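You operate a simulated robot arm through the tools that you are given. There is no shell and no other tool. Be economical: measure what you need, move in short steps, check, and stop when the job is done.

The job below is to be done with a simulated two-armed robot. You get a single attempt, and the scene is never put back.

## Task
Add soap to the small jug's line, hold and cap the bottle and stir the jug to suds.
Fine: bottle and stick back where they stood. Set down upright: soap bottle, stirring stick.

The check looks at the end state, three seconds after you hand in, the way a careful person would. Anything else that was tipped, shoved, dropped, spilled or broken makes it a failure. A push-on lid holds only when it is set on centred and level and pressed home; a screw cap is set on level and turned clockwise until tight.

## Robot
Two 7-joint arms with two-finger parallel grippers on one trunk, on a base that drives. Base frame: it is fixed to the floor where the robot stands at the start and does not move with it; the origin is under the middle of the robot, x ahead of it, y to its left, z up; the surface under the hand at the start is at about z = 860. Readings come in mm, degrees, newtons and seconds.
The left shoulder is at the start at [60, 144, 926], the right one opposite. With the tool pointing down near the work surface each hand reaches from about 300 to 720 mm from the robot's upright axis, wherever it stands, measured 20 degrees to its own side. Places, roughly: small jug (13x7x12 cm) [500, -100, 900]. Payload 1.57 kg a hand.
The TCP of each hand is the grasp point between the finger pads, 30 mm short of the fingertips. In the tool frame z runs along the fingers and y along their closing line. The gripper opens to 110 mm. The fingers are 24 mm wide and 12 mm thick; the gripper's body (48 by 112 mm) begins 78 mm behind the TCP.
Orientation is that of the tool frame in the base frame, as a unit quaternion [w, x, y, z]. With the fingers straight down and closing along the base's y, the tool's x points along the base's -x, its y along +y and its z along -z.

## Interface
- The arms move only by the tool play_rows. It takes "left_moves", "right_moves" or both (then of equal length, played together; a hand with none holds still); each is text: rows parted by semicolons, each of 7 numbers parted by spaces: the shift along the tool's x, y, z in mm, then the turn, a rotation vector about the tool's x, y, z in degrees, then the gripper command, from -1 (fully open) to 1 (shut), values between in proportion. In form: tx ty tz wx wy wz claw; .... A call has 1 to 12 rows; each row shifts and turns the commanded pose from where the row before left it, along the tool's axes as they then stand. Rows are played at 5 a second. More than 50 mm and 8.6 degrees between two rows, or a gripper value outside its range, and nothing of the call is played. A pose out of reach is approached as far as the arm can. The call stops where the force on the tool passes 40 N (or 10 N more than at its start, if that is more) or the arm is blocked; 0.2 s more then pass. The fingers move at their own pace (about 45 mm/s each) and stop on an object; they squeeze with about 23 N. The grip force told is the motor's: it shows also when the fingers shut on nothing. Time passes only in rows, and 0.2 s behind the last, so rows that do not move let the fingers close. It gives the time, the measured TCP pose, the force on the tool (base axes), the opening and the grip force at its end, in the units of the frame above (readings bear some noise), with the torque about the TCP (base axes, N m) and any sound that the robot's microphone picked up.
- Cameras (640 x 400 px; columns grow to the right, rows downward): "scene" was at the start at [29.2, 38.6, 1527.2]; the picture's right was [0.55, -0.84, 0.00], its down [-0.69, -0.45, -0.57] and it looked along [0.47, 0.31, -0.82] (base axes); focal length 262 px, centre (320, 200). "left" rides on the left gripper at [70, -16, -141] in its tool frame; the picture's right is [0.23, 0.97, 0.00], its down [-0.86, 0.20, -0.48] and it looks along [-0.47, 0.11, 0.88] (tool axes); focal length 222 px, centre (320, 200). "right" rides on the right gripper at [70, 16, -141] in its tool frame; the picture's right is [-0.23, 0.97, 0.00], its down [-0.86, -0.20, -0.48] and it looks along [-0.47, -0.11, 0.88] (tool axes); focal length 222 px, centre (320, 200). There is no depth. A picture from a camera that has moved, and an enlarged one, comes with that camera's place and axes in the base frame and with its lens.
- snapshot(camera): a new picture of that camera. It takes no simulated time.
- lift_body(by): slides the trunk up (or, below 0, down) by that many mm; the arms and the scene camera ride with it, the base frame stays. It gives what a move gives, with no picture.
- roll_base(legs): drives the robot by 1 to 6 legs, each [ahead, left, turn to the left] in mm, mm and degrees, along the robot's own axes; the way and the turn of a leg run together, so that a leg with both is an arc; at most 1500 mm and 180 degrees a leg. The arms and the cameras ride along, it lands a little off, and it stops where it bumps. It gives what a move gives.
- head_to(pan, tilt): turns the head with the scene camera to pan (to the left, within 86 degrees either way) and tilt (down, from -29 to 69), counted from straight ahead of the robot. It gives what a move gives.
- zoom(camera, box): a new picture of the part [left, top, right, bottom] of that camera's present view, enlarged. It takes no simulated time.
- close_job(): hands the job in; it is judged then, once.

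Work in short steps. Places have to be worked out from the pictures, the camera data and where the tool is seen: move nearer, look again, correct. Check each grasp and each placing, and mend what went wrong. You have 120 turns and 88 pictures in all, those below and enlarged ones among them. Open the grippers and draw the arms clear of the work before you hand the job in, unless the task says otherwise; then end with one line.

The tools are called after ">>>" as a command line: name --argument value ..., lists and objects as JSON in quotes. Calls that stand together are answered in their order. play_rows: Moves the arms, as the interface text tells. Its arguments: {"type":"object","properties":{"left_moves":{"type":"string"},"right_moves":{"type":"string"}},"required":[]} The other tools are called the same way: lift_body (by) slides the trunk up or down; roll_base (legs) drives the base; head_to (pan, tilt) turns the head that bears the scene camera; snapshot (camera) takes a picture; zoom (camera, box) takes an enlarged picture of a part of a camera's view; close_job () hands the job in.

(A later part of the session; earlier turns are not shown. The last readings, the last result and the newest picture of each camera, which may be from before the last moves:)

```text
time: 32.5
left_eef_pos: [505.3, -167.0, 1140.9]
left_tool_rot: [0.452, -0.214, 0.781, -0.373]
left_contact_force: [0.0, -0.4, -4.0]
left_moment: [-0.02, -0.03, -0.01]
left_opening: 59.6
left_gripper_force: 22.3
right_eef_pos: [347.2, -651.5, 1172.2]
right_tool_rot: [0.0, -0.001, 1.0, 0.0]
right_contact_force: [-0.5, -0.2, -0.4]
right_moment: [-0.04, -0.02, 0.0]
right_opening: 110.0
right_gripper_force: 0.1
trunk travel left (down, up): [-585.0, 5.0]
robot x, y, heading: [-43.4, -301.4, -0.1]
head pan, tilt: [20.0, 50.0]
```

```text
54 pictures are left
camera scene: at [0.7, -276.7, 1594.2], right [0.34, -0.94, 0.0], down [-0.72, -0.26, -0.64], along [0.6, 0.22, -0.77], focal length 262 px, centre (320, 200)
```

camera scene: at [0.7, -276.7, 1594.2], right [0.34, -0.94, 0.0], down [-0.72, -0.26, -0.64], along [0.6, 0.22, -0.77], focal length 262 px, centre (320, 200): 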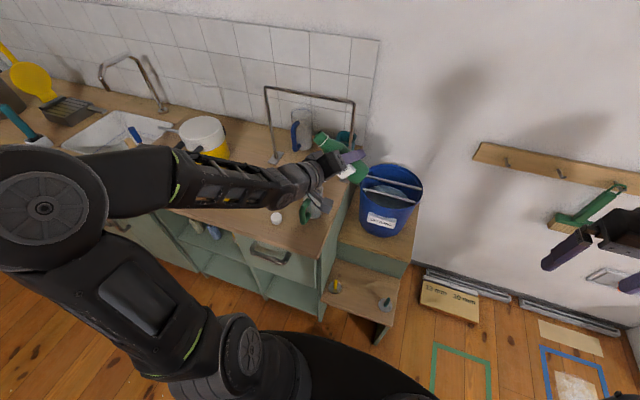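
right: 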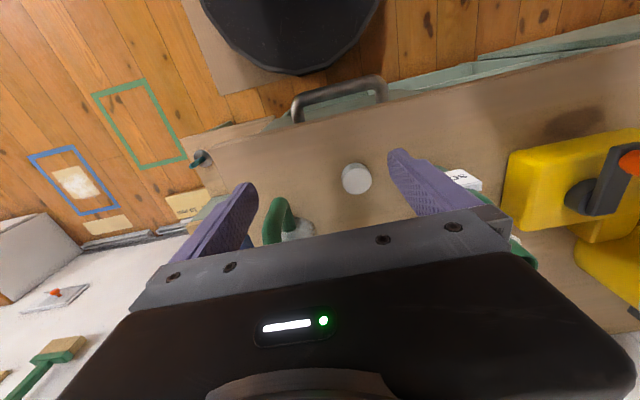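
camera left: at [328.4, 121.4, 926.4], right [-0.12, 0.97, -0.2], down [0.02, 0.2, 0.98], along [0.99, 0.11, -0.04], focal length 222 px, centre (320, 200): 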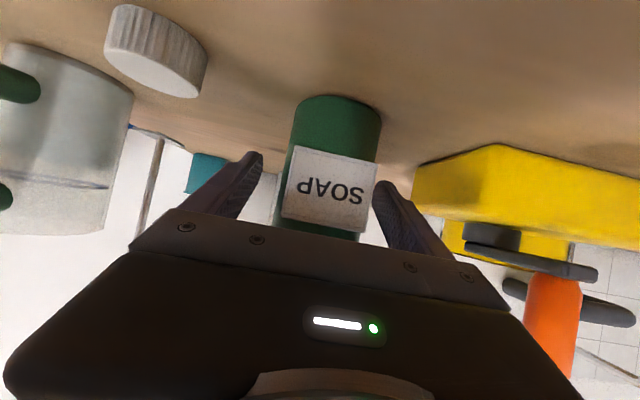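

The hand partly hides the jug from the scene camera; I lower the tilted bottle to pouring height and see what the left camera shows.

>>> play_rows --left_moves "12 19.5 11.3 0 0 0 1; 12 19.5 11.3 0 0 0 1; 11 19.5 11.3 0 0 0 1"

>>> snapshot --camera "left"

>>> zoom --camera "scene" --box '[260, 110, 400, 250]'

```text
time: 33.3
left_eef_pos: [516.2, -166.1, 1063.7]
left_tool_rot: [0.453, -0.214, 0.782, -0.372]
left_contact_force: [0.9, 0.1, -3.2]
left_moment: [-0.04, -0.03, 0.01]
left_opening: 59.5
left_gripper_force: 22.9
right_eef_pos: [349.1, -650.9, 1171.1]
right_tool_rot: [0.0, -0.001, 1.0, 0.0]
right_contact_force: [0.4, -0.2, 0.8]
right_moment: [0.0, 0.03, 0.01]
right_opening: 110.1
right_gripper_force: 0.0
trunk travel left (down, up): [-585.0, 5.0]
robot x, y, heading: [-40.4, -302.3, 0.2]
head pan, tilt: [20.0, 50.0]
```

```text
53 pictures are left
camera left: at [360.1, -168.1, 1082.6], right [-0.11, 0.46, -0.88], down [0.01, 0.89, 0.46], along [0.99, 0.04, -0.1], focal length 222 px, centre (320, 200)
```

left: 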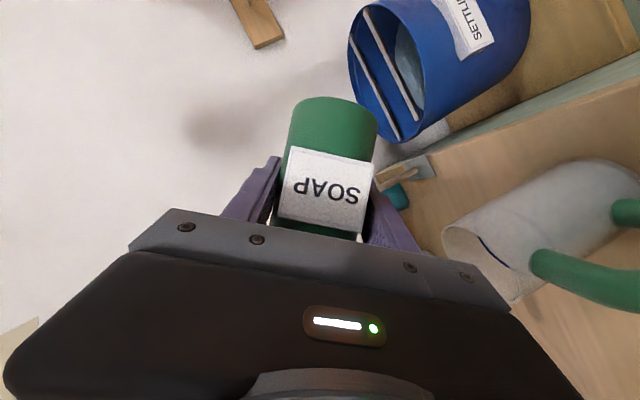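

```text
2.86 times, centred on (330, 180) of scene
camera zoom: at [1.7, -276.1, 1594.2], right [0.34, -0.94, 0.0], down [-0.72, -0.26, -0.64], along [0.6, 0.22, -0.77], focal length 750 px, centre (291, 257)
```

zoom: 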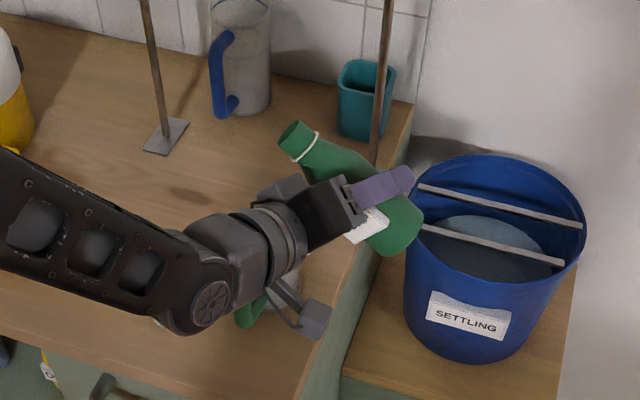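

The left camera sees the jug's outside. I zoom there to learn whether the level shows through the wall.

>>> zoom --camera "left" --box '[430, 130, 640, 320]'

```text
2.11 times, centred on (535, 225) of left
camera zoom: at [360.1, -168.1, 1082.6], right [-0.11, 0.46, -0.88], down [0.01, 0.89, 0.46], along [0.99, 0.04, -0.1], focal length 468 px, centre (-133, 147)
```

zoom: 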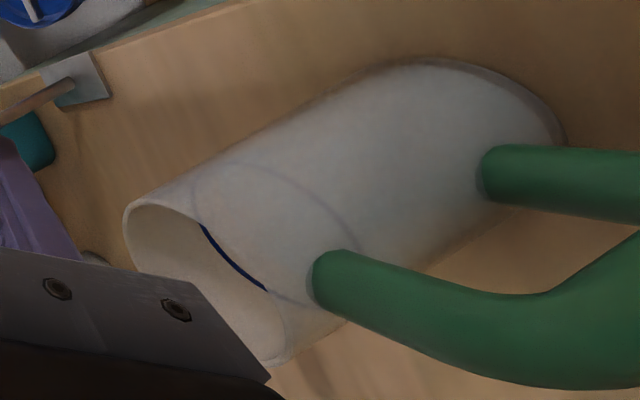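

I tilt further in steps to about 77° and watch for flow.

>>> play_rows --left_moves "0 0 0 4.25 0 -7.36 1; 0 0 0 4.25 0 -7.36 1; 0 0 0 4.25 0 -7.36 1; 0 0 0 0 0 0 1"

>>> zoom --camera "scene" --box '[260, 110, 400, 250]'

```text
time: 34.3
left_eef_pos: [516.7, -166.2, 1066.5]
left_tool_rot: [0.393, -0.309, 0.68, -0.537]
left_contact_force: [-0.6, 0.0, -3.3]
left_moment: [0.03, 0.02, 0.05]
left_opening: 59.7
left_gripper_force: 23.1
right_eef_pos: [347.3, -651.9, 1172.7]
right_tool_rot: [0.0, -0.001, 1.0, 0.0]
right_contact_force: [0.3, 0.4, 0.3]
right_moment: [0.01, -0.02, 0.01]
right_opening: 110.2
right_gripper_force: 0.1
trunk travel left (down, up): [-585.0, 5.0]
robot x, y, heading: [-43.4, -300.2, -0.1]
head pan, tilt: [20.0, 50.0]
```

```text
2.86 times, centred on (330, 180) of scene
camera zoom: at [0.3, -276.8, 1594.2], right [0.34, -0.94, 0.0], down [-0.72, -0.26, -0.64], along [0.6, 0.22, -0.77], focal length 750 px, centre (291, 257)
```

zoom: 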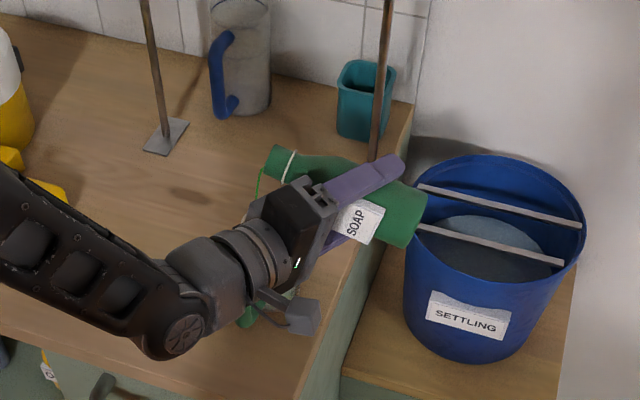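

A thin stream of soap is running, landing inside the jug but a bit toward +y. I shift 12 mm back and 25 mm lower while it pours for about a second, then look.

>>> play_rows --left_moves "15 21.5 8.7 0 0 0 1; 0 0 0 0 0 0 1; 0 0 0 0 0 0 1"

>>> zoom --camera "left" --box '[380, 90, 640, 330]'

>>> zoom --camera "scene" --box '[280, 130, 350, 220]'

```text
time: 35.1
left_eef_pos: [517.2, -177.2, 1039.0]
left_tool_rot: [0.393, -0.308, 0.68, -0.537]
left_contact_force: [0.7, -0.2, -4.0]
left_moment: [-0.01, 0.02, -0.02]
left_opening: 59.6
left_gripper_force: 22.8
right_eef_pos: [347.6, -651.5, 1172.6]
right_tool_rot: [0.0, -0.001, 1.0, 0.0]
right_contact_force: [0.1, -0.6, -0.2]
right_moment: [0.0, -0.02, 0.02]
right_opening: 109.8
right_gripper_force: 0.1
trunk travel left (down, up): [-585.0, 5.0]
robot x, y, heading: [-39.3, -304.9, 0.3]
head pan, tilt: [20.0, 50.0]
```

```text
1.67 times, centred on (510, 210) of left
camera zoom: at [359.9, -171.6, 1056.6], right [-0.11, 0.04, -0.99], down [0.01, 1.0, 0.04], along [0.99, -0.01, -0.11], focal length 370 px, centre (3, 183)
```

zoom: 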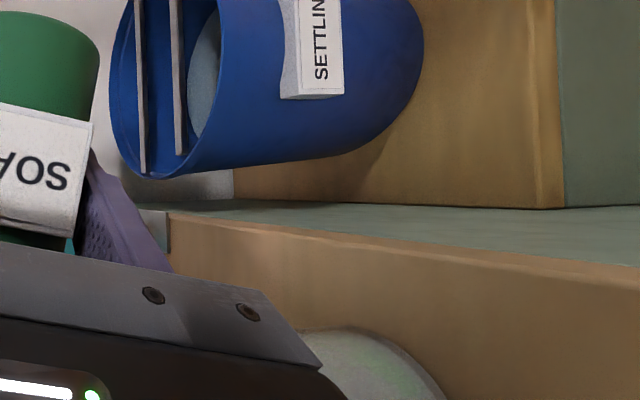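

```text
4.44 times, centred on (315, 175) of scene
camera zoom: at [1.1, -276.5, 1594.2], right [0.34, -0.94, 0.0], down [-0.72, -0.26, -0.64], along [0.6, 0.22, -0.77], focal length 1167 px, centre (342, 311)
```

zoom: 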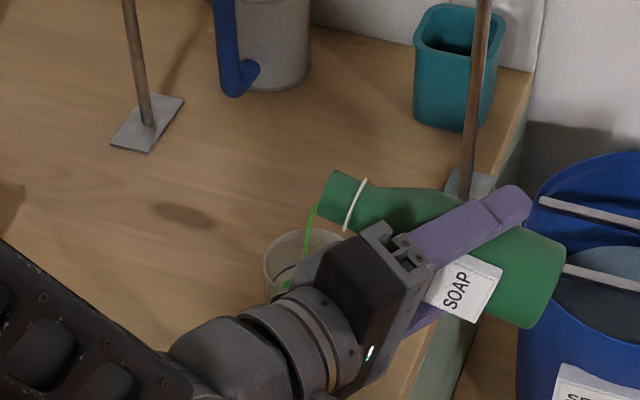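

The stream lands in the jug. I zoom tightly at the visible interior to judge the level.

>>> zoom --camera "scene" --box '[298, 170, 330, 202]'

```text
12.50 times, centred on (314, 186) of scene
camera zoom: at [1.1, -276.5, 1594.2], right [0.34, -0.94, 0.0], down [-0.72, -0.26, -0.64], along [0.6, 0.22, -0.77], focal length 3281 px, centre (395, 375)
```

zoom: 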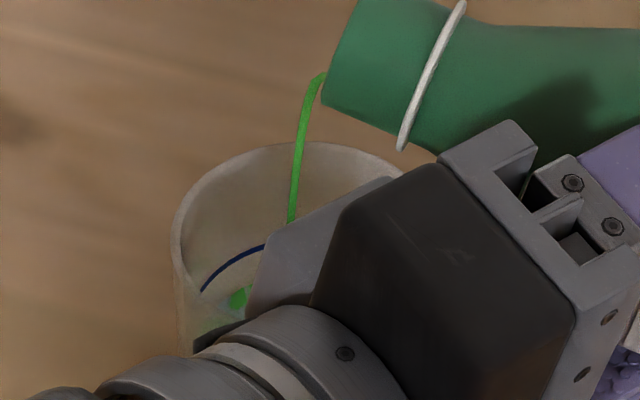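

The line and green surface are visible with a gap remaining. I pour another ~1 s and look again.

>>> play_rows --left_moves "0 0 0 0 0 0 1; 0 0 0 0 0 0 1; 0 0 0 0 0 0 1; 0 0 0 0 0 0 1"

>>> zoom --camera "scene" --box '[298, 170, 330, 202]'

```text
time: 36.1
left_eef_pos: [516.0, -177.2, 1039.8]
left_tool_rot: [0.394, -0.308, 0.68, -0.536]
left_contact_force: [-0.3, 0.5, -3.8]
left_moment: [0.02, 0.05, -0.01]
left_opening: 59.6
left_gripper_force: 23.5
right_eef_pos: [347.9, -650.9, 1172.6]
right_tool_rot: [0.0, -0.001, 1.0, 0.0]
right_contact_force: [0.1, 0.1, 0.4]
right_moment: [0.0, 0.0, 0.05]
right_opening: 109.7
right_gripper_force: 0.0
trunk travel left (down, up): [-585.0, 5.0]
robot x, y, heading: [-38.6, -305.8, 0.1]
head pan, tilt: [20.0, 50.0]
```

```text
12.50 times, centred on (314, 186) of scene
camera zoom: at [0.7, -276.5, 1594.2], right [0.34, -0.94, 0.0], down [-0.72, -0.26, -0.64], along [0.6, 0.22, -0.77], focal length 3281 px, centre (395, 375)
```

zoom: 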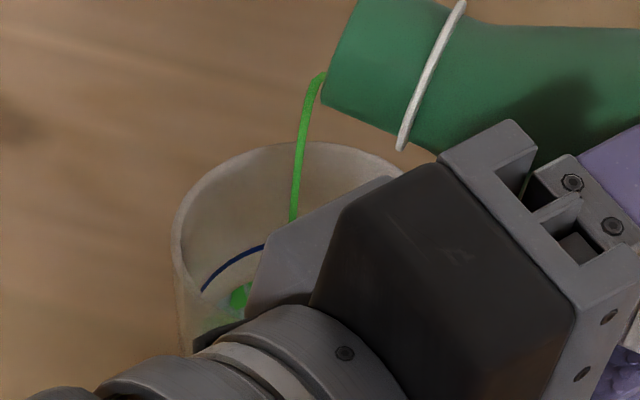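

Rising slowly. Another ~1 s, then a tighter look.

>>> play_rows --left_moves "0 0 0 0 0 0 1; 0 0 0 0 0 0 1; 0 0 0 0 0 0 1; 0 0 0 0 0 0 1"

>>> zoom --camera "scene" --box '[302, 180, 318, 190]'

```text
time: 37.1
left_eef_pos: [517.6, -178.6, 1039.1]
left_tool_rot: [0.394, -0.309, 0.68, -0.536]
left_contact_force: [0.1, 0.5, -2.0]
left_moment: [-0.03, 0.01, -0.01]
left_opening: 59.3
left_gripper_force: 22.6
right_eef_pos: [348.0, -650.5, 1172.8]
right_tool_rot: [0.0, -0.001, 1.0, 0.0]
right_contact_force: [-0.5, 0.1, -0.2]
right_moment: [-0.03, -0.01, 0.01]
right_opening: 109.9
right_gripper_force: 0.1
trunk travel left (down, up): [-585.0, 5.0]
robot x, y, heading: [-41.0, -305.4, -0.0]
head pan, tilt: [20.0, 50.0]
```

```text
16.00 times, centred on (310, 185) of scene
camera zoom: at [0.7, -276.5, 1594.2], right [0.34, -0.94, 0.0], down [-0.72, -0.26, -0.64], along [0.6, 0.22, -0.77], focal length 4200 px, centre (480, 440)
```

zoom: 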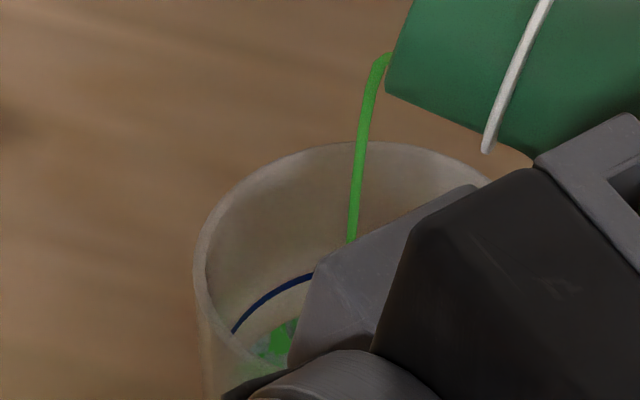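

Roughly 6–7 mm remain below the line. I pour 2 s more and check.

>>> play_rows --left_moves "0 0 0 0 0 0 1; 0 0 0 0 0 0 1; 0 0 0 0 0 0 1; 0 0 0 0 0 0 1; 0 0 0 0 0 0 1; 0 0 0 0 0 0 1; 0 0 0 0 0 0 1"

>>> zoom --camera "scene" --box '[302, 180, 318, 190]'

```text
time: 38.7
left_eef_pos: [516.3, -177.4, 1038.3]
left_tool_rot: [0.394, -0.308, 0.68, -0.536]
left_contact_force: [-0.2, 1.0, -4.3]
left_moment: [0.0, -0.01, 0.01]
left_opening: 59.4
left_gripper_force: 23.1
right_eef_pos: [347.0, -651.0, 1172.4]
right_tool_rot: [-0.001, 0.0, 1.0, 0.0]
right_contact_force: [0.7, -0.7, 0.4]
right_moment: [0.0, -0.01, 0.01]
right_opening: 110.0
right_gripper_force: 0.1
trunk travel left (down, up): [-585.0, 5.0]
robot x, y, heading: [-40.5, -302.0, -0.0]
head pan, tilt: [20.0, 50.0]
```

```text
16.00 times, centred on (310, 185) of scene
camera zoom: at [0.7, -276.5, 1594.2], right [0.34, -0.94, 0.0], down [-0.72, -0.26, -0.64], along [0.6, 0.22, -0.77], focal length 4200 px, centre (480, 440)
```

zoom: 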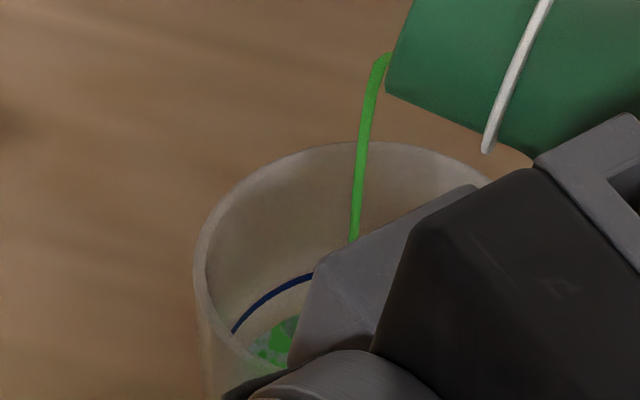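

About 9 mm remain; rate ≈1.2 mm/s. I pour 2.6 s ×2 and recheck.

>>> play_rows --left_moves "0 0 0 0 0 0 1; 0 0 0 0 0 0 1; 0 0 0 0 0 0 1; 0 0 0 0 0 0 1; 0 0 0 0 0 0 1; 0 0 0 0 0 0 1; 0 0 0 0 0 0 1; 0 0 0 0 0 0 1; 0 0 0 0 0 0 1; 0 0 0 0 0 0 1; 0 0 0 0 0 0 1; 0 0 0 0 0 0 1"

>>> zoom --camera "scene" --box '[302, 180, 318, 190]'

```text
time: 41.3
left_eef_pos: [516.4, -177.9, 1038.6]
left_tool_rot: [0.394, -0.308, 0.68, -0.536]
left_contact_force: [-0.4, 0.1, -1.9]
left_moment: [0.02, -0.04, -0.01]
left_opening: 59.5
left_gripper_force: 23.1
right_eef_pos: [347.2, -652.0, 1171.1]
right_tool_rot: [0.0, -0.001, 1.0, 0.0]
right_contact_force: [-0.8, -0.5, 0.0]
right_moment: [0.0, -0.02, 0.01]
right_opening: 109.8
right_gripper_force: 0.1
trunk travel left (down, up): [-585.0, 5.0]
robot x, y, heading: [-37.3, -302.1, 0.1]
head pan, tilt: [20.0, 50.0]
```

```text
16.00 times, centred on (310, 185) of scene
camera zoom: at [0.7, -276.5, 1594.2], right [0.34, -0.94, 0.0], down [-0.72, -0.26, -0.64], along [0.6, 0.22, -0.77], focal length 4200 px, centre (480, 440)
```

zoom: 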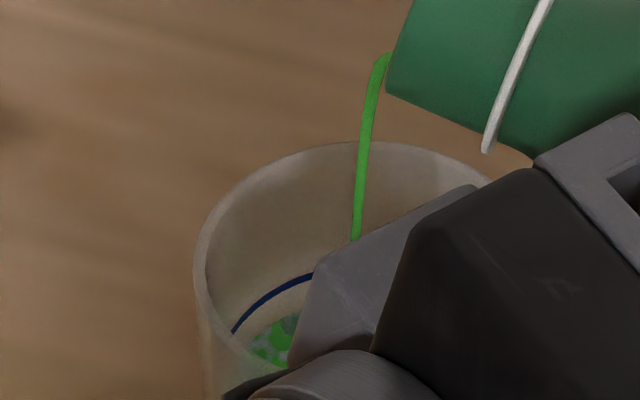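

Gap ≈7 mm, rate ≈1.1 mm/s. Two more intervals (≈5 s), then check.

>>> play_rows --left_moves "0 0 0 0 0 0 1; 0 0 0 0 0 0 1; 0 0 0 0 0 0 1; 0 0 0 0 0 0 1; 0 0 0 0 0 0 1; 0 0 0 0 0 0 1; 0 0 0 0 0 0 1; 0 0 0 0 0 0 1; 0 0 0 0 0 0 1; 0 0 0 0 0 0 1; 0 0 0 0 0 0 1; 0 0 0 0 0 0 1"

>>> play_rows --left_moves "0 0 0 0 0 0 1; 0 0 0 0 0 0 1; 0 0 0 0 0 0 1; 0 0 0 0 0 0 1; 0 0 0 0 0 0 1; 0 0 0 0 0 0 1"

>>> zoom --camera "scene" --box '[302, 180, 318, 190]'

```text
time: 43.9
left_eef_pos: [516.9, -178.5, 1038.0]
left_tool_rot: [0.393, -0.309, 0.68, -0.536]
left_contact_force: [0.1, -0.2, -3.0]
left_moment: [-0.02, -0.02, 0.01]
left_opening: 59.2
left_gripper_force: 23.1
right_eef_pos: [347.7, -651.2, 1171.9]
right_tool_rot: [0.0, -0.001, 1.0, 0.0]
right_contact_force: [-0.4, -0.5, -0.5]
right_moment: [0.03, 0.01, 0.0]
right_opening: 109.8
right_gripper_force: 0.1
trunk travel left (down, up): [-585.0, 5.0]
robot x, y, heading: [-42.2, -301.2, 0.2]
head pan, tilt: [20.0, 50.0]
```

```text
time: 45.3
left_eef_pos: [515.6, -178.5, 1038.6]
left_tool_rot: [0.393, -0.309, 0.68, -0.537]
left_contact_force: [-0.3, -0.4, -3.6]
left_moment: [-0.02, 0.0, 0.04]
left_opening: 59.5
left_gripper_force: 23.3
right_eef_pos: [347.8, -652.7, 1172.2]
right_tool_rot: [0.0, -0.001, 1.0, 0.0]
right_contact_force: [-0.6, -0.7, -0.1]
right_moment: [0.02, 0.03, 0.02]
right_opening: 110.1
right_gripper_force: 0.1
trunk travel left (down, up): [-585.0, 5.0]
robot x, y, heading: [-44.2, -300.0, 0.3]
head pan, tilt: [20.0, 50.0]
```

```text
16.00 times, centred on (310, 185) of scene
camera zoom: at [0.7, -276.5, 1594.2], right [0.34, -0.94, 0.0], down [-0.72, -0.26, -0.64], along [0.6, 0.22, -0.77], focal length 4200 px, centre (480, 440)
```

zoom: 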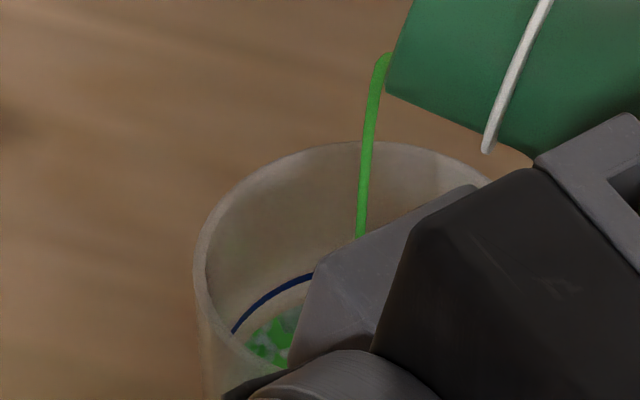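

Flow is slowing; ~5 mm remain. I tilt 2.5° more and pour on.

>>> play_rows --left_moves "0 0 0 1.25 0 -2.17 1; 0 0 0 0 0 0 1; 0 0 0 0 0 0 1; 0 0 0 0 0 0 1; 0 0 0 0 0 0 1; 0 0 0 0 0 0 1; 0 0 0 0 0 0 1; 0 0 0 0 0 0 1; 0 0 0 0 0 0 1"

>>> zoom --camera "scene" --box '[302, 180, 318, 190]'

```text
time: 47.3
left_eef_pos: [516.4, -177.5, 1039.4]
left_tool_rot: [0.387, -0.318, 0.668, -0.551]
left_contact_force: [-0.5, 0.8, -2.5]
left_moment: [0.02, 0.01, 0.02]
left_opening: 59.3
left_gripper_force: 22.9
right_eef_pos: [347.6, -651.9, 1172.2]
right_tool_rot: [0.0, -0.001, 1.0, 0.0]
right_contact_force: [-0.6, -1.2, 0.3]
right_moment: [-0.01, 0.02, 0.01]
right_opening: 110.0
right_gripper_force: 0.0
trunk travel left (down, up): [-585.0, 5.0]
robot x, y, heading: [-38.7, -305.8, 0.2]
head pan, tilt: [20.0, 50.0]
```

```text
16.00 times, centred on (310, 185) of scene
camera zoom: at [0.7, -276.5, 1594.2], right [0.34, -0.94, 0.0], down [-0.72, -0.26, -0.64], along [0.6, 0.22, -0.77], focal length 4200 px, centre (480, 440)
```

zoom: 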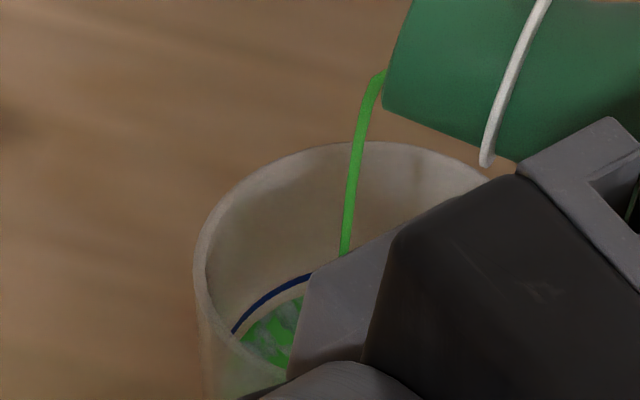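

About 3 mm left. I pour ~1.4 s more and check.

>>> play_rows --left_moves "0 0 0 0 0 0 1; 0 0 0 0 0 0 1; 0 0 0 0 0 0 1; 0 0 0 0 0 0 1; 0 0 0 0 0 0 1; 0 0 0 0 0 0 1"

>>> zoom --camera "scene" --box '[302, 180, 318, 190]'

```text
time: 48.7
left_eef_pos: [516.3, -177.3, 1039.1]
left_tool_rot: [0.387, -0.317, 0.668, -0.551]
left_contact_force: [0.0, 0.4, -2.9]
left_moment: [0.01, -0.03, 0.0]
left_opening: 59.1
left_gripper_force: 23.0
right_eef_pos: [348.2, -652.6, 1171.3]
right_tool_rot: [0.001, -0.001, 1.0, 0.0]
right_contact_force: [-0.7, -0.2, -0.3]
right_moment: [-0.04, -0.01, -0.03]
right_opening: 110.2
right_gripper_force: 0.0
trunk travel left (down, up): [-585.0, 5.0]
robot x, y, heading: [-41.6, -300.7, 0.5]
head pan, tilt: [20.0, 50.0]
```

```text
16.00 times, centred on (310, 185) of scene
camera zoom: at [0.7, -276.5, 1594.2], right [0.34, -0.94, 0.0], down [-0.72, -0.26, -0.64], along [0.6, 0.22, -0.77], focal length 4200 px, centre (480, 440)
```

zoom: 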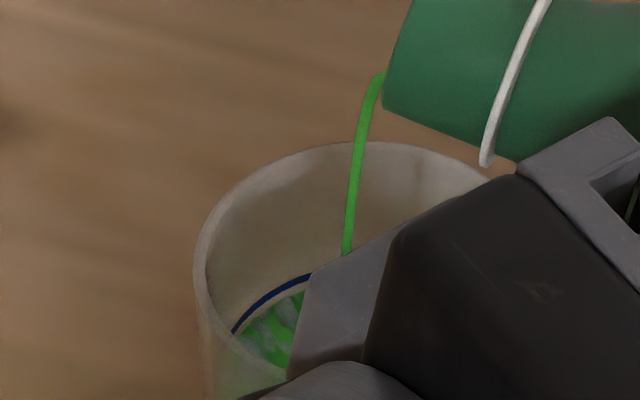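

~1.5 mm left. I pour 0.6 s more and tilt back to stop the flow in the same call.

>>> play_rows --left_moves "0 0 0 0 0 0 1; 0 0 0 0 0 0 1; 0 0 0 0 0 0 1; 0 0 0 -4.25 0 7.36 1; 0 0 0 -4.25 0 7.36 1; 0 0 0 -4.25 0 7.36 1; 0 0 0 -4.25 0 7.36 1; 0 0 0 0 0 0 1; 0 0 0 0 0 0 1; 0 0 0 0 0 0 1"

>>> zoom --camera "scene" --box '[298, 172, 318, 192]'

```text
time: 50.9
left_eef_pos: [517.0, -178.3, 1039.4]
left_tool_rot: [0.463, -0.191, 0.8, -0.331]
left_contact_force: [0.2, -0.8, -2.9]
left_moment: [-0.01, -0.03, 0.01]
left_opening: 59.6
left_gripper_force: 22.7
right_eef_pos: [348.3, -651.1, 1171.6]
right_tool_rot: [0.0, 0.0, 1.0, 0.0]
right_contact_force: [-0.5, -1.1, -0.5]
right_moment: [-0.02, 0.04, 0.01]
right_opening: 110.0
right_gripper_force: 0.0
trunk travel left (down, up): [-585.0, 5.0]
robot x, y, heading: [-40.8, -302.6, 0.2]
head pan, tilt: [20.0, 50.0]
```

```text
16.00 times, centred on (308, 182) of scene
camera zoom: at [0.7, -276.4, 1594.2], right [0.34, -0.94, 0.0], down [-0.72, -0.26, -0.64], along [0.6, 0.22, -0.77], focal length 4200 px, centre (512, 488)
```

zoom: 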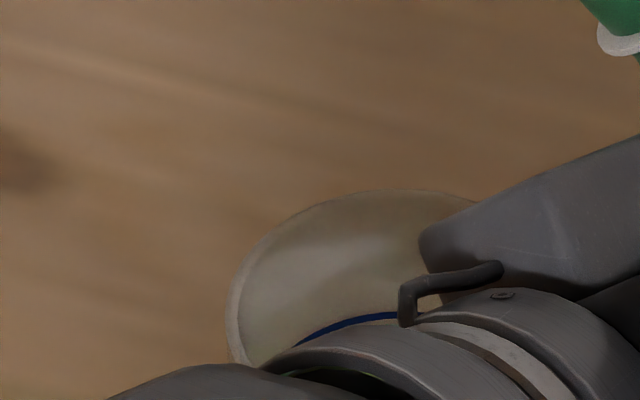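

Flow stopped. I raise the bottle 100 mm and bring it upright, then check the level unobstructed.

>>> play_rows --left_moves "-20.4 -23.6 -11.8 0 0 0 1; -20.4 -23.6 -11.8 0 0 0 1; -20.4 -23.6 -11.8 0 0 0 1; 0 0 0 -3.75 0 6.5 1; 0 0 0 -3.75 0 6.5 1; 0 0 0 -3.75 0 6.5 1; 0 0 0 -3.75 0 6.5 1; 0 0 0 -3.75 0 6.5 1; 0 0 0 -3.6 0 6.2 1"

>>> snapshot --camera "scene"

```text
time: 52.9
left_eef_pos: [517.8, -178.6, 1140.4]
left_tool_rot: [0.5, -0.002, 0.866, 0.0]
left_contact_force: [-0.2, 0.0, -2.5]
left_moment: [0.0, -0.02, -0.02]
left_opening: 59.5
left_gripper_force: 23.4
right_eef_pos: [346.9, -651.3, 1172.2]
right_tool_rot: [0.0, -0.001, 1.0, 0.0]
right_contact_force: [0.6, 0.2, -0.1]
right_moment: [0.02, -0.01, 0.0]
right_opening: 110.3
right_gripper_force: 0.1
trunk travel left (down, up): [-585.0, 5.0]
robot x, y, heading: [-41.5, -304.7, 0.0]
head pan, tilt: [20.0, 50.0]
```

```text
38 pictures are left
camera scene: at [0.8, -276.8, 1594.2], right [0.34, -0.94, 0.0], down [-0.72, -0.26, -0.64], along [0.6, 0.22, -0.77], focal length 262 px, centre (320, 200)
```

scene: 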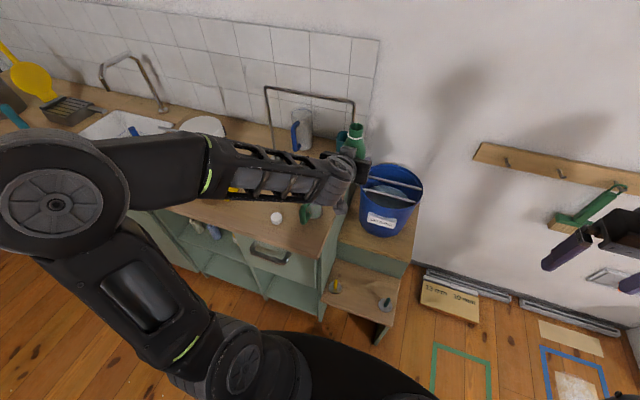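

I drive back 303 mm to the left (bottle high and upright), turn the head to the jug and check the level.

>>> roll_base --legs '[[0, 303, 0]]'

>>> head_to --pan 0 --tilt 50

>>> zoom --camera "scene" --box '[322, 190, 357, 225]'

```text
time: 54.9
left_eef_pos: [516.4, 126.1, 1139.5]
left_tool_rot: [0.5, -0.001, 0.866, -0.002]
left_contact_force: [-0.9, 0.6, -3.0]
left_moment: [-0.02, -0.02, -0.01]
left_opening: 59.3
left_gripper_force: 22.4
right_eef_pos: [347.3, -347.5, 1173.2]
right_tool_rot: [0.0, 0.0, 1.0, 0.001]
right_contact_force: [-0.4, 0.2, 0.6]
right_moment: [-0.01, -0.01, 0.0]
right_opening: 110.0
right_gripper_force: 0.1
trunk travel left (down, up): [-585.0, 5.0]
robot x, y, heading: [-38.2, 1.1, 0.0]
head pan, tilt: [20.0, 50.0]
```

```text
time: 55.8
left_eef_pos: [516.7, 124.8, 1139.3]
left_tool_rot: [0.501, -0.001, 0.865, -0.002]
left_contact_force: [0.7, 0.8, -3.1]
left_moment: [0.0, 0.0, -0.01]
left_opening: 59.3
left_gripper_force: 22.7
right_eef_pos: [347.4, -347.6, 1171.1]
right_tool_rot: [-0.001, -0.001, 1.0, 0.0]
right_contact_force: [-0.6, -0.7, 0.9]
right_moment: [0.01, -0.01, -0.01]
right_opening: 110.0
right_gripper_force: 0.1
trunk travel left (down, up): [-585.0, 5.0]
robot x, y, heading: [-41.6, -3.4, 0.2]
head pan, tilt: [0.0, 50.0]
```

```text
11.43 times, centred on (340, 208) of scene
camera zoom: at [4.9, 0.8, 1594.2], right [0.0, -1.0, 0.0], down [-0.77, 0.0, -0.64], along [0.64, 0.0, -0.77], focal length 3000 px, centre (97, 114)
```

zoom: 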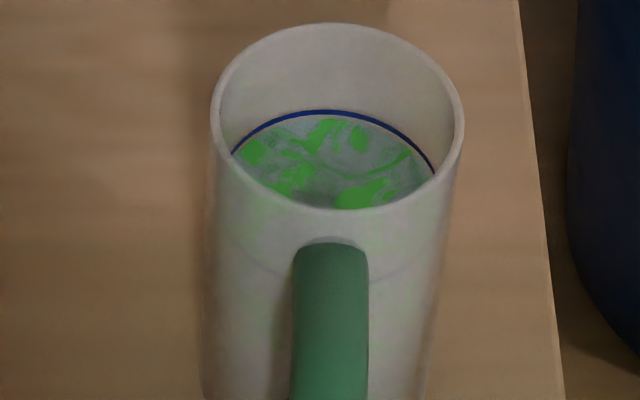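

The level sits right at the line. Now I take the bottle back over its original spot (TCP x≈485.5, y≈138) and lower it most of the way.

>>> play_rows --left_moves "15.5 13 -26.8 0 0 0 1; 41.1 0 23.75 0 0 0 1; 41.1 0 23.75 0 0 0 1; 41.1 0 23.75 0 0 0 1; 41.1 0 23.75 0 0 0 1; 0 0 0 0 0 0 1"

```text
time: 57.1
left_eef_pos: [486.8, 138.0, 950.1]
left_tool_rot: [0.501, 0.0, 0.865, -0.002]
left_contact_force: [-0.1, -0.9, -1.9]
left_moment: [0.02, -0.04, -0.01]
left_opening: 59.5
left_gripper_force: 22.7
right_eef_pos: [347.2, -348.3, 1172.3]
right_tool_rot: [-0.001, -0.001, 1.0, 0.0]
right_contact_force: [0.7, -0.8, -0.3]
right_moment: [0.0, 0.0, 0.01]
right_opening: 109.8
right_gripper_force: 0.1
trunk travel left (down, up): [-585.0, 5.0]
robot x, y, heading: [-42.2, -1.7, 0.0]
head pan, tilt: [0.0, 50.0]
```

Lower the last ~33 mm gently until contact.

>>> play_rows --left_moves "13 0 7.5 0 0 0 1; 11.3 0 6.5 0 0 0 1; 3 0 1.7 0 0 0 1; 1.3 0 0.75 0 0 0 1; 0 0 0 0 0 0 1"

```text
time: 58.4
left_eef_pos: [485.3, 138.8, 915.8]
left_tool_rot: [0.501, -0.001, 0.865, -0.002]
left_contact_force: [-0.2, 0.2, -3.1]
left_moment: [-0.01, -0.02, 0.02]
left_opening: 59.2
left_gripper_force: 23.0
right_eef_pos: [347.7, -349.7, 1171.3]
right_tool_rot: [0.001, -0.001, 1.0, 0.0]
right_contact_force: [-0.3, -0.5, 0.7]
right_moment: [0.06, 0.0, 0.0]
right_opening: 110.0
right_gripper_force: 0.0
trunk travel left (down, up): [-585.0, 5.0]
robot x, y, heading: [-42.9, 1.8, 0.1]
head pan, tilt: [0.0, 50.0]
```

Weight is still carried; lower by 1 mm steps.

>>> play_rows --left_moves "0.87 0 0.5 0 0 0 1; 0.87 0 0.5 0 0 0 1; 0 0 0 0 0 0 1"

```text
time: 59.1
left_eef_pos: [485.9, 137.9, 915.1]
left_tool_rot: [0.501, -0.002, 0.865, -0.001]
left_contact_force: [-1.0, 1.1, 4.0]
left_moment: [0.16, 0.25, -0.02]
left_opening: 59.4
left_gripper_force: 23.1
right_eef_pos: [347.1, -347.9, 1173.0]
right_tool_rot: [0.0, -0.001, 1.0, 0.0]
right_contact_force: [0.7, -0.1, -0.4]
right_moment: [0.03, 0.0, -0.05]
right_opening: 110.2
right_gripper_force: 0.0
trunk travel left (down, up): [-585.0, 5.0]
robot x, y, heading: [-36.7, 0.5, 0.3]
head pan, tilt: [0.0, 50.0]
```

Bottle is seated and held by the left hand. I now yaw the right hand −90° (so its camera/body stay clear of the left hand) before going for the cap.

>>> play_rows --right_moves "0 0 0 0 0 -8.2 -1; 0 0 0 0 0 -8.2 -1; 0 0 0 0 0 -8.2 -1; 0 0 0 0 0 -8.2 -1; 0 0 0 0 0 -8.2 -1; 0 0 0 0 0 -8.2 -1; 0 0 0 0 0 -8.2 -0.2; 0 0 0 0 0 -8.2 -0.2; 0 0 0 0 0 -8.2 -0.2; 0 0 0 0 0 -8.2 -0.2; 0 0 0 0 0 -8 -0.2"

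```text
time: 61.5
left_eef_pos: [485.6, 138.2, 915.7]
left_tool_rot: [0.501, -0.001, 0.865, -0.002]
left_contact_force: [4.5, 1.1, 11.3]
left_moment: [0.23, 0.26, -0.07]
left_opening: 59.4
left_gripper_force: 23.2
right_eef_pos: [345.9, -347.8, 1171.5]
right_tool_rot: [-0.001, 0.708, -0.706, 0.0]
right_contact_force: [-0.6, -0.8, 0.5]
right_moment: [0.02, 0.0, 0.0]
right_opening: 66.1
right_gripper_force: 0.1
trunk travel left (down, up): [-585.0, 5.0]
robot x, y, heading: [-40.5, -1.0, -0.0]
head pan, tilt: [0.0, 50.0]
```

Yaw reached. I carry the right hand over the cap at about z=1020.

>>> play_rows --right_moves "-43.3 -10.5 16.7 0 0 0 -0.2; -43.3 -10.5 16.7 0 0 0 -0.2; -43.3 -10.5 16.7 0 0 0 -0.2; -43.3 -10.5 16.7 0 0 0 -0.2; -43.3 -10.5 16.7 0 0 0 -0.2; -43.3 -10.5 16.7 0 0 0 -0.2; -43.3 -10.5 16.7 0 0 0 -0.2; -43.3 -10.5 16.7 0 0 0 -0.2; -43.3 -10.5 16.7 0 0 0 -0.2"

>>> snapshot --camera "right"

```text
time: 63.5
left_eef_pos: [485.2, 136.0, 913.5]
left_tool_rot: [0.501, -0.001, 0.865, -0.002]
left_contact_force: [2.9, -1.2, 7.2]
left_moment: [0.1, 0.08, -0.04]
left_opening: 59.3
left_gripper_force: 22.8
right_eef_pos: [441.0, 42.1, 1021.4]
right_tool_rot: [0.0, -0.707, 0.707, 0.0]
right_contact_force: [-0.2, 0.9, -0.5]
right_moment: [-0.01, 0.0, 0.04]
right_opening: 66.1
right_gripper_force: 0.0
trunk travel left (down, up): [-585.0, 5.0]
robot x, y, heading: [-42.9, 5.4, 0.1]
head pan, tilt: [0.0, 50.0]
```

```text
36 pictures are left
camera right: at [424.7, -26.5, 1162.3], right [-0.97, 0.23, 0.0], down [0.2, 0.86, 0.48], along [0.11, 0.47, -0.88], focal length 222 px, centre (320, 200)
```

right: 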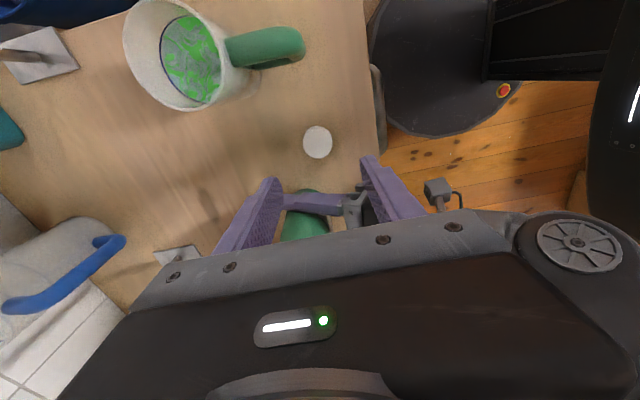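

Cap confirmed at ≈(443,42). I descend to fingertip height ≈866 and check before closing.

>>> play_rows --right_moves "0 -2 40 0 0 0 -0.2; 0 0 40 0 0 0 -0.2; 0 0 30 0 0 0 -0.2; 0 0 14 0 0 0 -0.2"

>>> snapshot --camera "right"

```text
time: 64.5
left_eef_pos: [484.9, 137.7, 914.6]
left_tool_rot: [0.501, -0.001, 0.865, -0.002]
left_contact_force: [-2.2, -0.9, 6.1]
left_moment: [0.07, 0.28, 0.03]
left_opening: 59.4
left_gripper_force: 23.1
right_eef_pos: [442.7, 42.8, 898.3]
right_tool_rot: [-0.001, 0.707, -0.707, 0.001]
right_contact_force: [0.9, 0.2, 0.5]
right_moment: [0.01, 0.02, -0.01]
right_opening: 66.0
right_gripper_force: 0.0
trunk travel left (down, up): [-585.0, 5.0]
robot x, y, heading: [-43.4, 3.7, 0.0]
head pan, tilt: [0.0, 50.0]
```

```text
35 pictures are left
camera right: at [426.0, -27.0, 1039.5], right [-0.97, 0.23, 0.0], down [0.2, 0.86, 0.48], along [0.11, 0.47, -0.88], focal length 222 px, centre (320, 200)
```

right: 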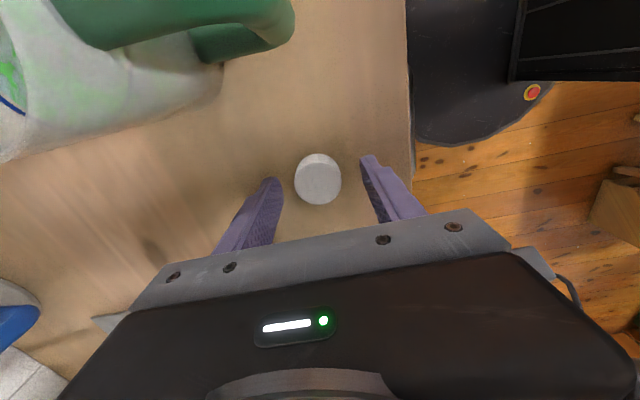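

Aligned. Small correction, then close on the cap.

>>> play_rows --right_moves "2 0 3 0 0 0 -0.2; 0 0 0 0 0 0 1; 0 0 0 0 0 0 1; 0 0 0 0 0 0 1; 0 0 0 0 0 0 1; 0 0 0 0 0 0 1"

```text
time: 66.0
left_eef_pos: [485.6, 138.3, 914.3]
left_tool_rot: [0.501, -0.001, 0.865, -0.002]
left_contact_force: [-0.9, -0.5, -0.1]
left_moment: [0.05, 0.17, 0.05]
left_opening: 59.3
left_gripper_force: 23.3
right_eef_pos: [442.3, 40.1, 895.5]
right_tool_rot: [0.0, 0.708, -0.707, 0.0]
right_contact_force: [0.6, 0.2, 1.1]
right_moment: [0.02, -0.11, -0.03]
right_opening: 38.4
right_gripper_force: 22.4
trunk travel left (down, up): [-585.0, 5.0]
robot x, y, heading: [-41.8, 3.5, 0.3]
head pan, tilt: [0.0, 50.0]
```

Cap gripped. I lift it clear and look at the bottle mouth from the scene camera.

>>> play_rows --right_moves "0 0 -25 0 0 0 1; 0 0 -45 0 0 0 1; 0 0 -45 0 0 0 1; 0 0 -45 0 0 0 1; 0 0 -40 0 0 0 1"

>>> zoom --camera "scene" --box '[250, 165, 320, 235]'

```text
time: 67.2
left_eef_pos: [484.0, 137.7, 915.0]
left_tool_rot: [0.5, -0.001, 0.866, -0.002]
left_contact_force: [-1.9, -0.3, 0.2]
left_moment: [0.11, 0.17, 0.01]
left_opening: 59.1
left_gripper_force: 22.7
right_eef_pos: [441.8, 39.0, 1095.3]
right_tool_rot: [0.0, 0.707, -0.707, -0.001]
right_contact_force: [0.3, 0.3, -0.5]
right_moment: [0.0, 0.0, 0.0]
right_opening: 38.0
right_gripper_force: 23.4
trunk travel left (down, up): [-585.0, 5.0]
robot x, y, heading: [-44.8, 1.6, 0.0]
head pan, tilt: [0.0, 50.0]
```

```text
5.71 times, centred on (285, 200) of scene
camera zoom: at [4.4, 0.6, 1594.2], right [0.0, -1.0, 0.0], down [-0.77, 0.0, -0.64], along [0.64, 0.0, -0.77], focal length 1500 px, centre (520, 200)
```

zoom: 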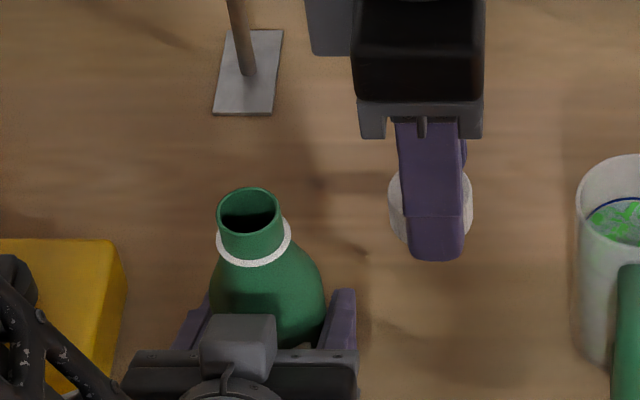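

Mouth ≈ (486,136, z≈1009). I bring the cap over it, ~18 mm above.

>>> play_rows --right_moves "-32.3 -14.7 0 0 0 0 1; -32.3 -14.7 0 0 0 0 1; -32.4 -14.7 0 0 0 0 1; 0 0 15 0 0 0 1; 0 0 15 0 0 0 1; 0 0 0 0 0 0 1"

>>> zoom --camera "scene" --box '[250, 170, 305, 225]'

>>> zoom --camera "right" --box '[230, 120, 410, 250]'

```text
time: 68.5
left_eef_pos: [486.2, 137.0, 914.6]
left_tool_rot: [0.501, -0.001, 0.865, -0.002]
left_contact_force: [-0.5, -0.6, -0.8]
left_moment: [0.02, 0.1, 0.0]
left_opening: 59.5
left_gripper_force: 23.3
right_eef_pos: [476.1, 114.6, 1065.3]
right_tool_rot: [0.0, 0.708, -0.706, 0.0]
right_contact_force: [-0.8, 0.0, 0.4]
right_moment: [0.02, 0.03, 0.0]
right_opening: 38.2
right_gripper_force: 23.0
right hand out of reach, approached as far as the arm can: row 3
trunk travel left (down, up): [-585.0, 5.0]
robot x, y, heading: [-38.5, 1.2, 0.0]
head pan, tilt: [0.0, 50.0]
```

```text
7.27 times, centred on (278, 198) of scene
camera zoom: at [4.7, 0.8, 1594.2], right [0.0, -1.0, 0.0], down [-0.77, 0.0, -0.64], along [0.64, 0.0, -0.77], focal length 1909 px, centre (629, 218)
```

zoom: 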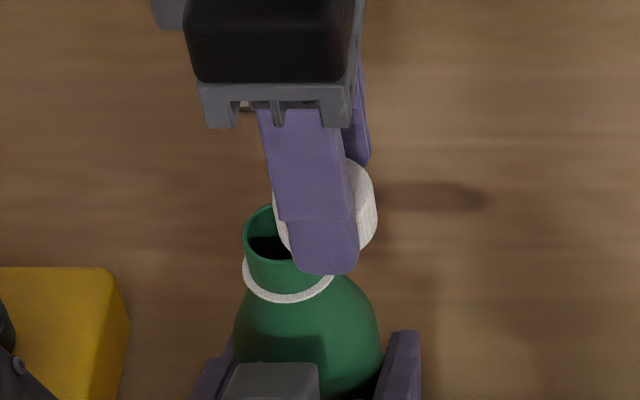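

```text
3.08 times, centred on (320, 185) of right
camera zoom: at [460.4, 45.8, 1206.0], right [-0.97, 0.23, 0.0], down [0.2, 0.86, 0.48], along [0.11, 0.47, -0.88], focal length 684 px, centre (320, 246)
```

zoom: 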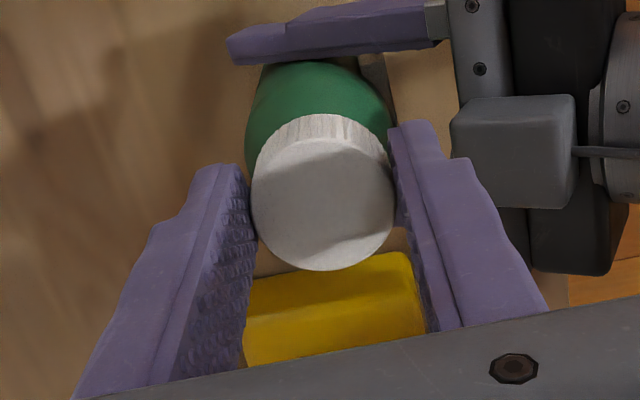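

The right arm can't reach that far left; I back it off and let the left hand bring the bottle to ≈(470,65) for capping; it goes back afterwards.

>>> play_rows --right_moves "0 0 -30 0 0 0 1; 45 0 0 0 0 0 1; 45 0 0 0 0 0 1; 45 0 0 0 0 0 1"

>>> play_rows --left_moves "-8.7 0 -5 0 0 0 1; -8.7 0 -5 0 0 0 1; 4 -36 -7 0 0 0 1; 4 -36 -7 0 0 0 1; 0 0 0 0 0 0 1; 8.7 0 5 0 0 0 1; 5.2 0 3 0 0 0 1; 0 0 0 0 0 0 1"

```text
time: 69.5
left_eef_pos: [485.9, 137.3, 915.4]
left_tool_rot: [0.501, -0.001, 0.865, -0.001]
left_contact_force: [-0.2, -0.8, 0.6]
left_moment: [0.02, 0.05, 0.02]
left_opening: 59.2
left_gripper_force: 22.9
right_eef_pos: [476.8, -20.9, 1096.0]
right_tool_rot: [-0.001, 0.709, -0.706, 0.0]
right_contact_force: [-0.2, 0.8, 0.3]
right_moment: [-0.02, 0.01, -0.01]
right_opening: 38.1
right_gripper_force: 22.9
trunk travel left (down, up): [-585.0, 5.0]
robot x, y, heading: [-42.2, 0.6, 0.2]
head pan, tilt: [0.0, 50.0]
```

```text
time: 71.3
left_eef_pos: [469.4, 66.1, 919.0]
left_tool_rot: [0.5, -0.001, 0.866, -0.002]
left_contact_force: [-0.6, -0.5, -2.3]
left_moment: [-0.02, 0.01, 0.0]
left_opening: 59.2
left_gripper_force: 23.4
right_eef_pos: [476.7, -20.0, 1096.5]
right_tool_rot: [0.0, 0.708, -0.706, 0.0]
right_contact_force: [-0.1, -0.5, -0.1]
right_moment: [0.01, 0.03, 0.02]
right_opening: 38.0
right_gripper_force: 23.2
trunk travel left (down, up): [-585.0, 5.0]
robot x, y, heading: [-39.2, 3.1, -0.0]
head pan, tilt: [0.0, 50.0]
```

Lower the bottle the last 4 mm to the counter.

>>> play_rows --left_moves "1.7 0 1 0 0 0 1; 1.3 0 0.75 0 0 0 1; 0.6 0 0.35 0 0 0 1; 0 0 0 0 0 0 1"

>>> zoom --camera "scene" --box '[265, 165, 345, 235]'

```text
time: 72.3
left_eef_pos: [469.9, 64.8, 915.0]
left_tool_rot: [0.501, -0.001, 0.865, -0.002]
left_contact_force: [0.4, 1.0, -2.7]
left_moment: [-0.02, 0.02, 0.01]
left_opening: 59.7
left_gripper_force: 23.3
right_eef_pos: [477.4, -20.3, 1094.7]
right_tool_rot: [0.0, 0.708, -0.707, 0.0]
right_contact_force: [-0.4, 0.4, -0.3]
right_moment: [-0.01, -0.02, 0.01]
right_opening: 38.0
right_gripper_force: 23.5
trunk travel left (down, up): [-585.0, 5.0]
robot x, y, heading: [-40.2, 0.7, 0.0]
head pan, tilt: [0.0, 50.0]
```

```text
5.71 times, centred on (305, 200) of scene
camera zoom: at [4.9, 0.6, 1594.2], right [0.0, -1.0, 0.0], down [-0.77, 0.0, -0.64], along [0.64, 0.0, -0.77], focal length 1500 px, centre (406, 200)
```

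zoom: 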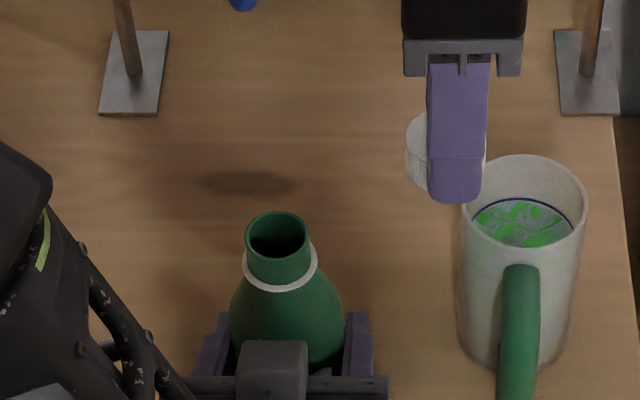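

Nearly seated; I lower 1.5 mm more, and bring the cap above the mouth (≈(470.5, 63)), ~15 mm above.

>>> play_rows --left_moves "0.8 0 0.45 0 0 0 1; 0.5 0 0.3 0 0 0 1; 0 0 0 0 0 0 1"

>>> play_rows --right_moves "-42 3.3 0 0 0 0 1; -41 3.3 0 0 0 0 1; 0 0 16 0 0 0 1; 0 0 16 0 0 0 1; 0 0 0 0 0 0 1"

>>> zoom --camera "scene" --box '[270, 175, 325, 230]'

>>> zoom --camera "right" --box '[230, 120, 410, 250]'

```text
time: 73.2
left_eef_pos: [470.2, 64.5, 914.5]
left_tool_rot: [0.503, 0.0, 0.864, -0.003]
left_contact_force: [-1.1, 2.0, 10.7]
left_moment: [0.28, 0.45, 0.0]
left_opening: 59.4
left_gripper_force: 23.6
right_eef_pos: [476.5, -20.4, 1094.8]
right_tool_rot: [0.0, 0.708, -0.706, 0.0]
right_contact_force: [-0.3, -0.8, 0.5]
right_moment: [-0.02, 0.01, -0.03]
right_opening: 38.2
right_gripper_force: 23.4
trunk travel left (down, up): [-585.0, 5.0]
robot x, y, heading: [-39.9, 1.7, 0.1]
head pan, tilt: [0.0, 50.0]
```

```text
time: 74.3
left_eef_pos: [469.9, 64.4, 913.4]
left_tool_rot: [0.503, -0.001, 0.865, -0.002]
left_contact_force: [3.7, 0.4, 17.3]
left_moment: [0.38, 0.24, -0.07]
left_opening: 59.7
left_gripper_force: 22.9
right_eef_pos: [470.6, 62.9, 1061.6]
right_tool_rot: [0.0, 0.707, -0.707, 0.0]
right_contact_force: [-0.1, -0.8, 0.0]
right_moment: [0.0, 0.01, 0.0]
right_opening: 38.2
right_gripper_force: 22.8
trunk travel left (down, up): [-585.0, 5.0]
robot x, y, heading: [-43.3, 3.7, 0.2]
head pan, tilt: [0.0, 50.0]
```

```text
7.27 times, centred on (298, 202) of scene
camera zoom: at [3.8, 0.5, 1594.3], right [0.0, -1.0, 0.0], down [-0.77, 0.0, -0.64], along [0.64, 0.0, -0.77], focal length 1909 px, centre (484, 182)
```

zoom: 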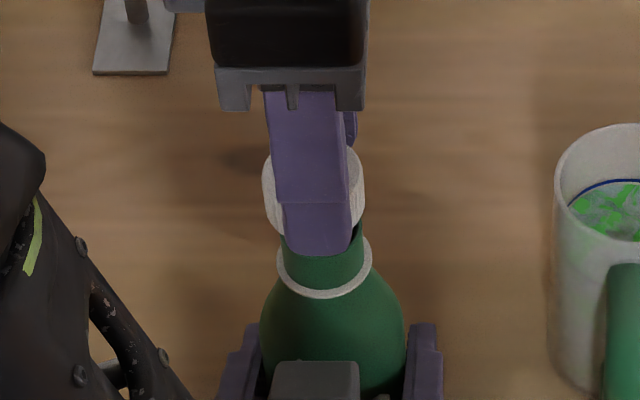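

```text
3.08 times, centred on (320, 185) of right
camera zoom: at [453.6, -5.8, 1203.9], right [-0.97, 0.23, 0.0], down [0.2, 0.86, 0.48], along [0.11, 0.47, -0.88], focal length 684 px, centre (320, 246)
```

zoom: 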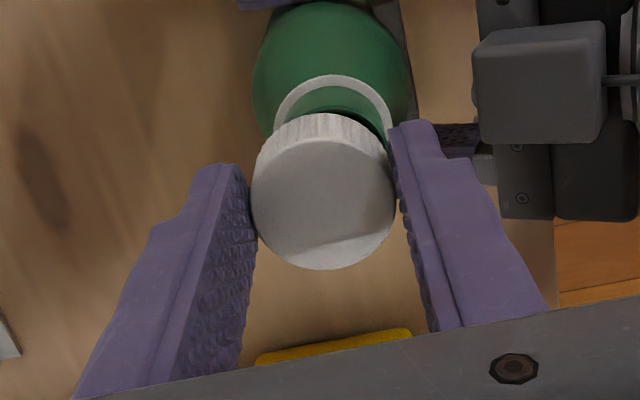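

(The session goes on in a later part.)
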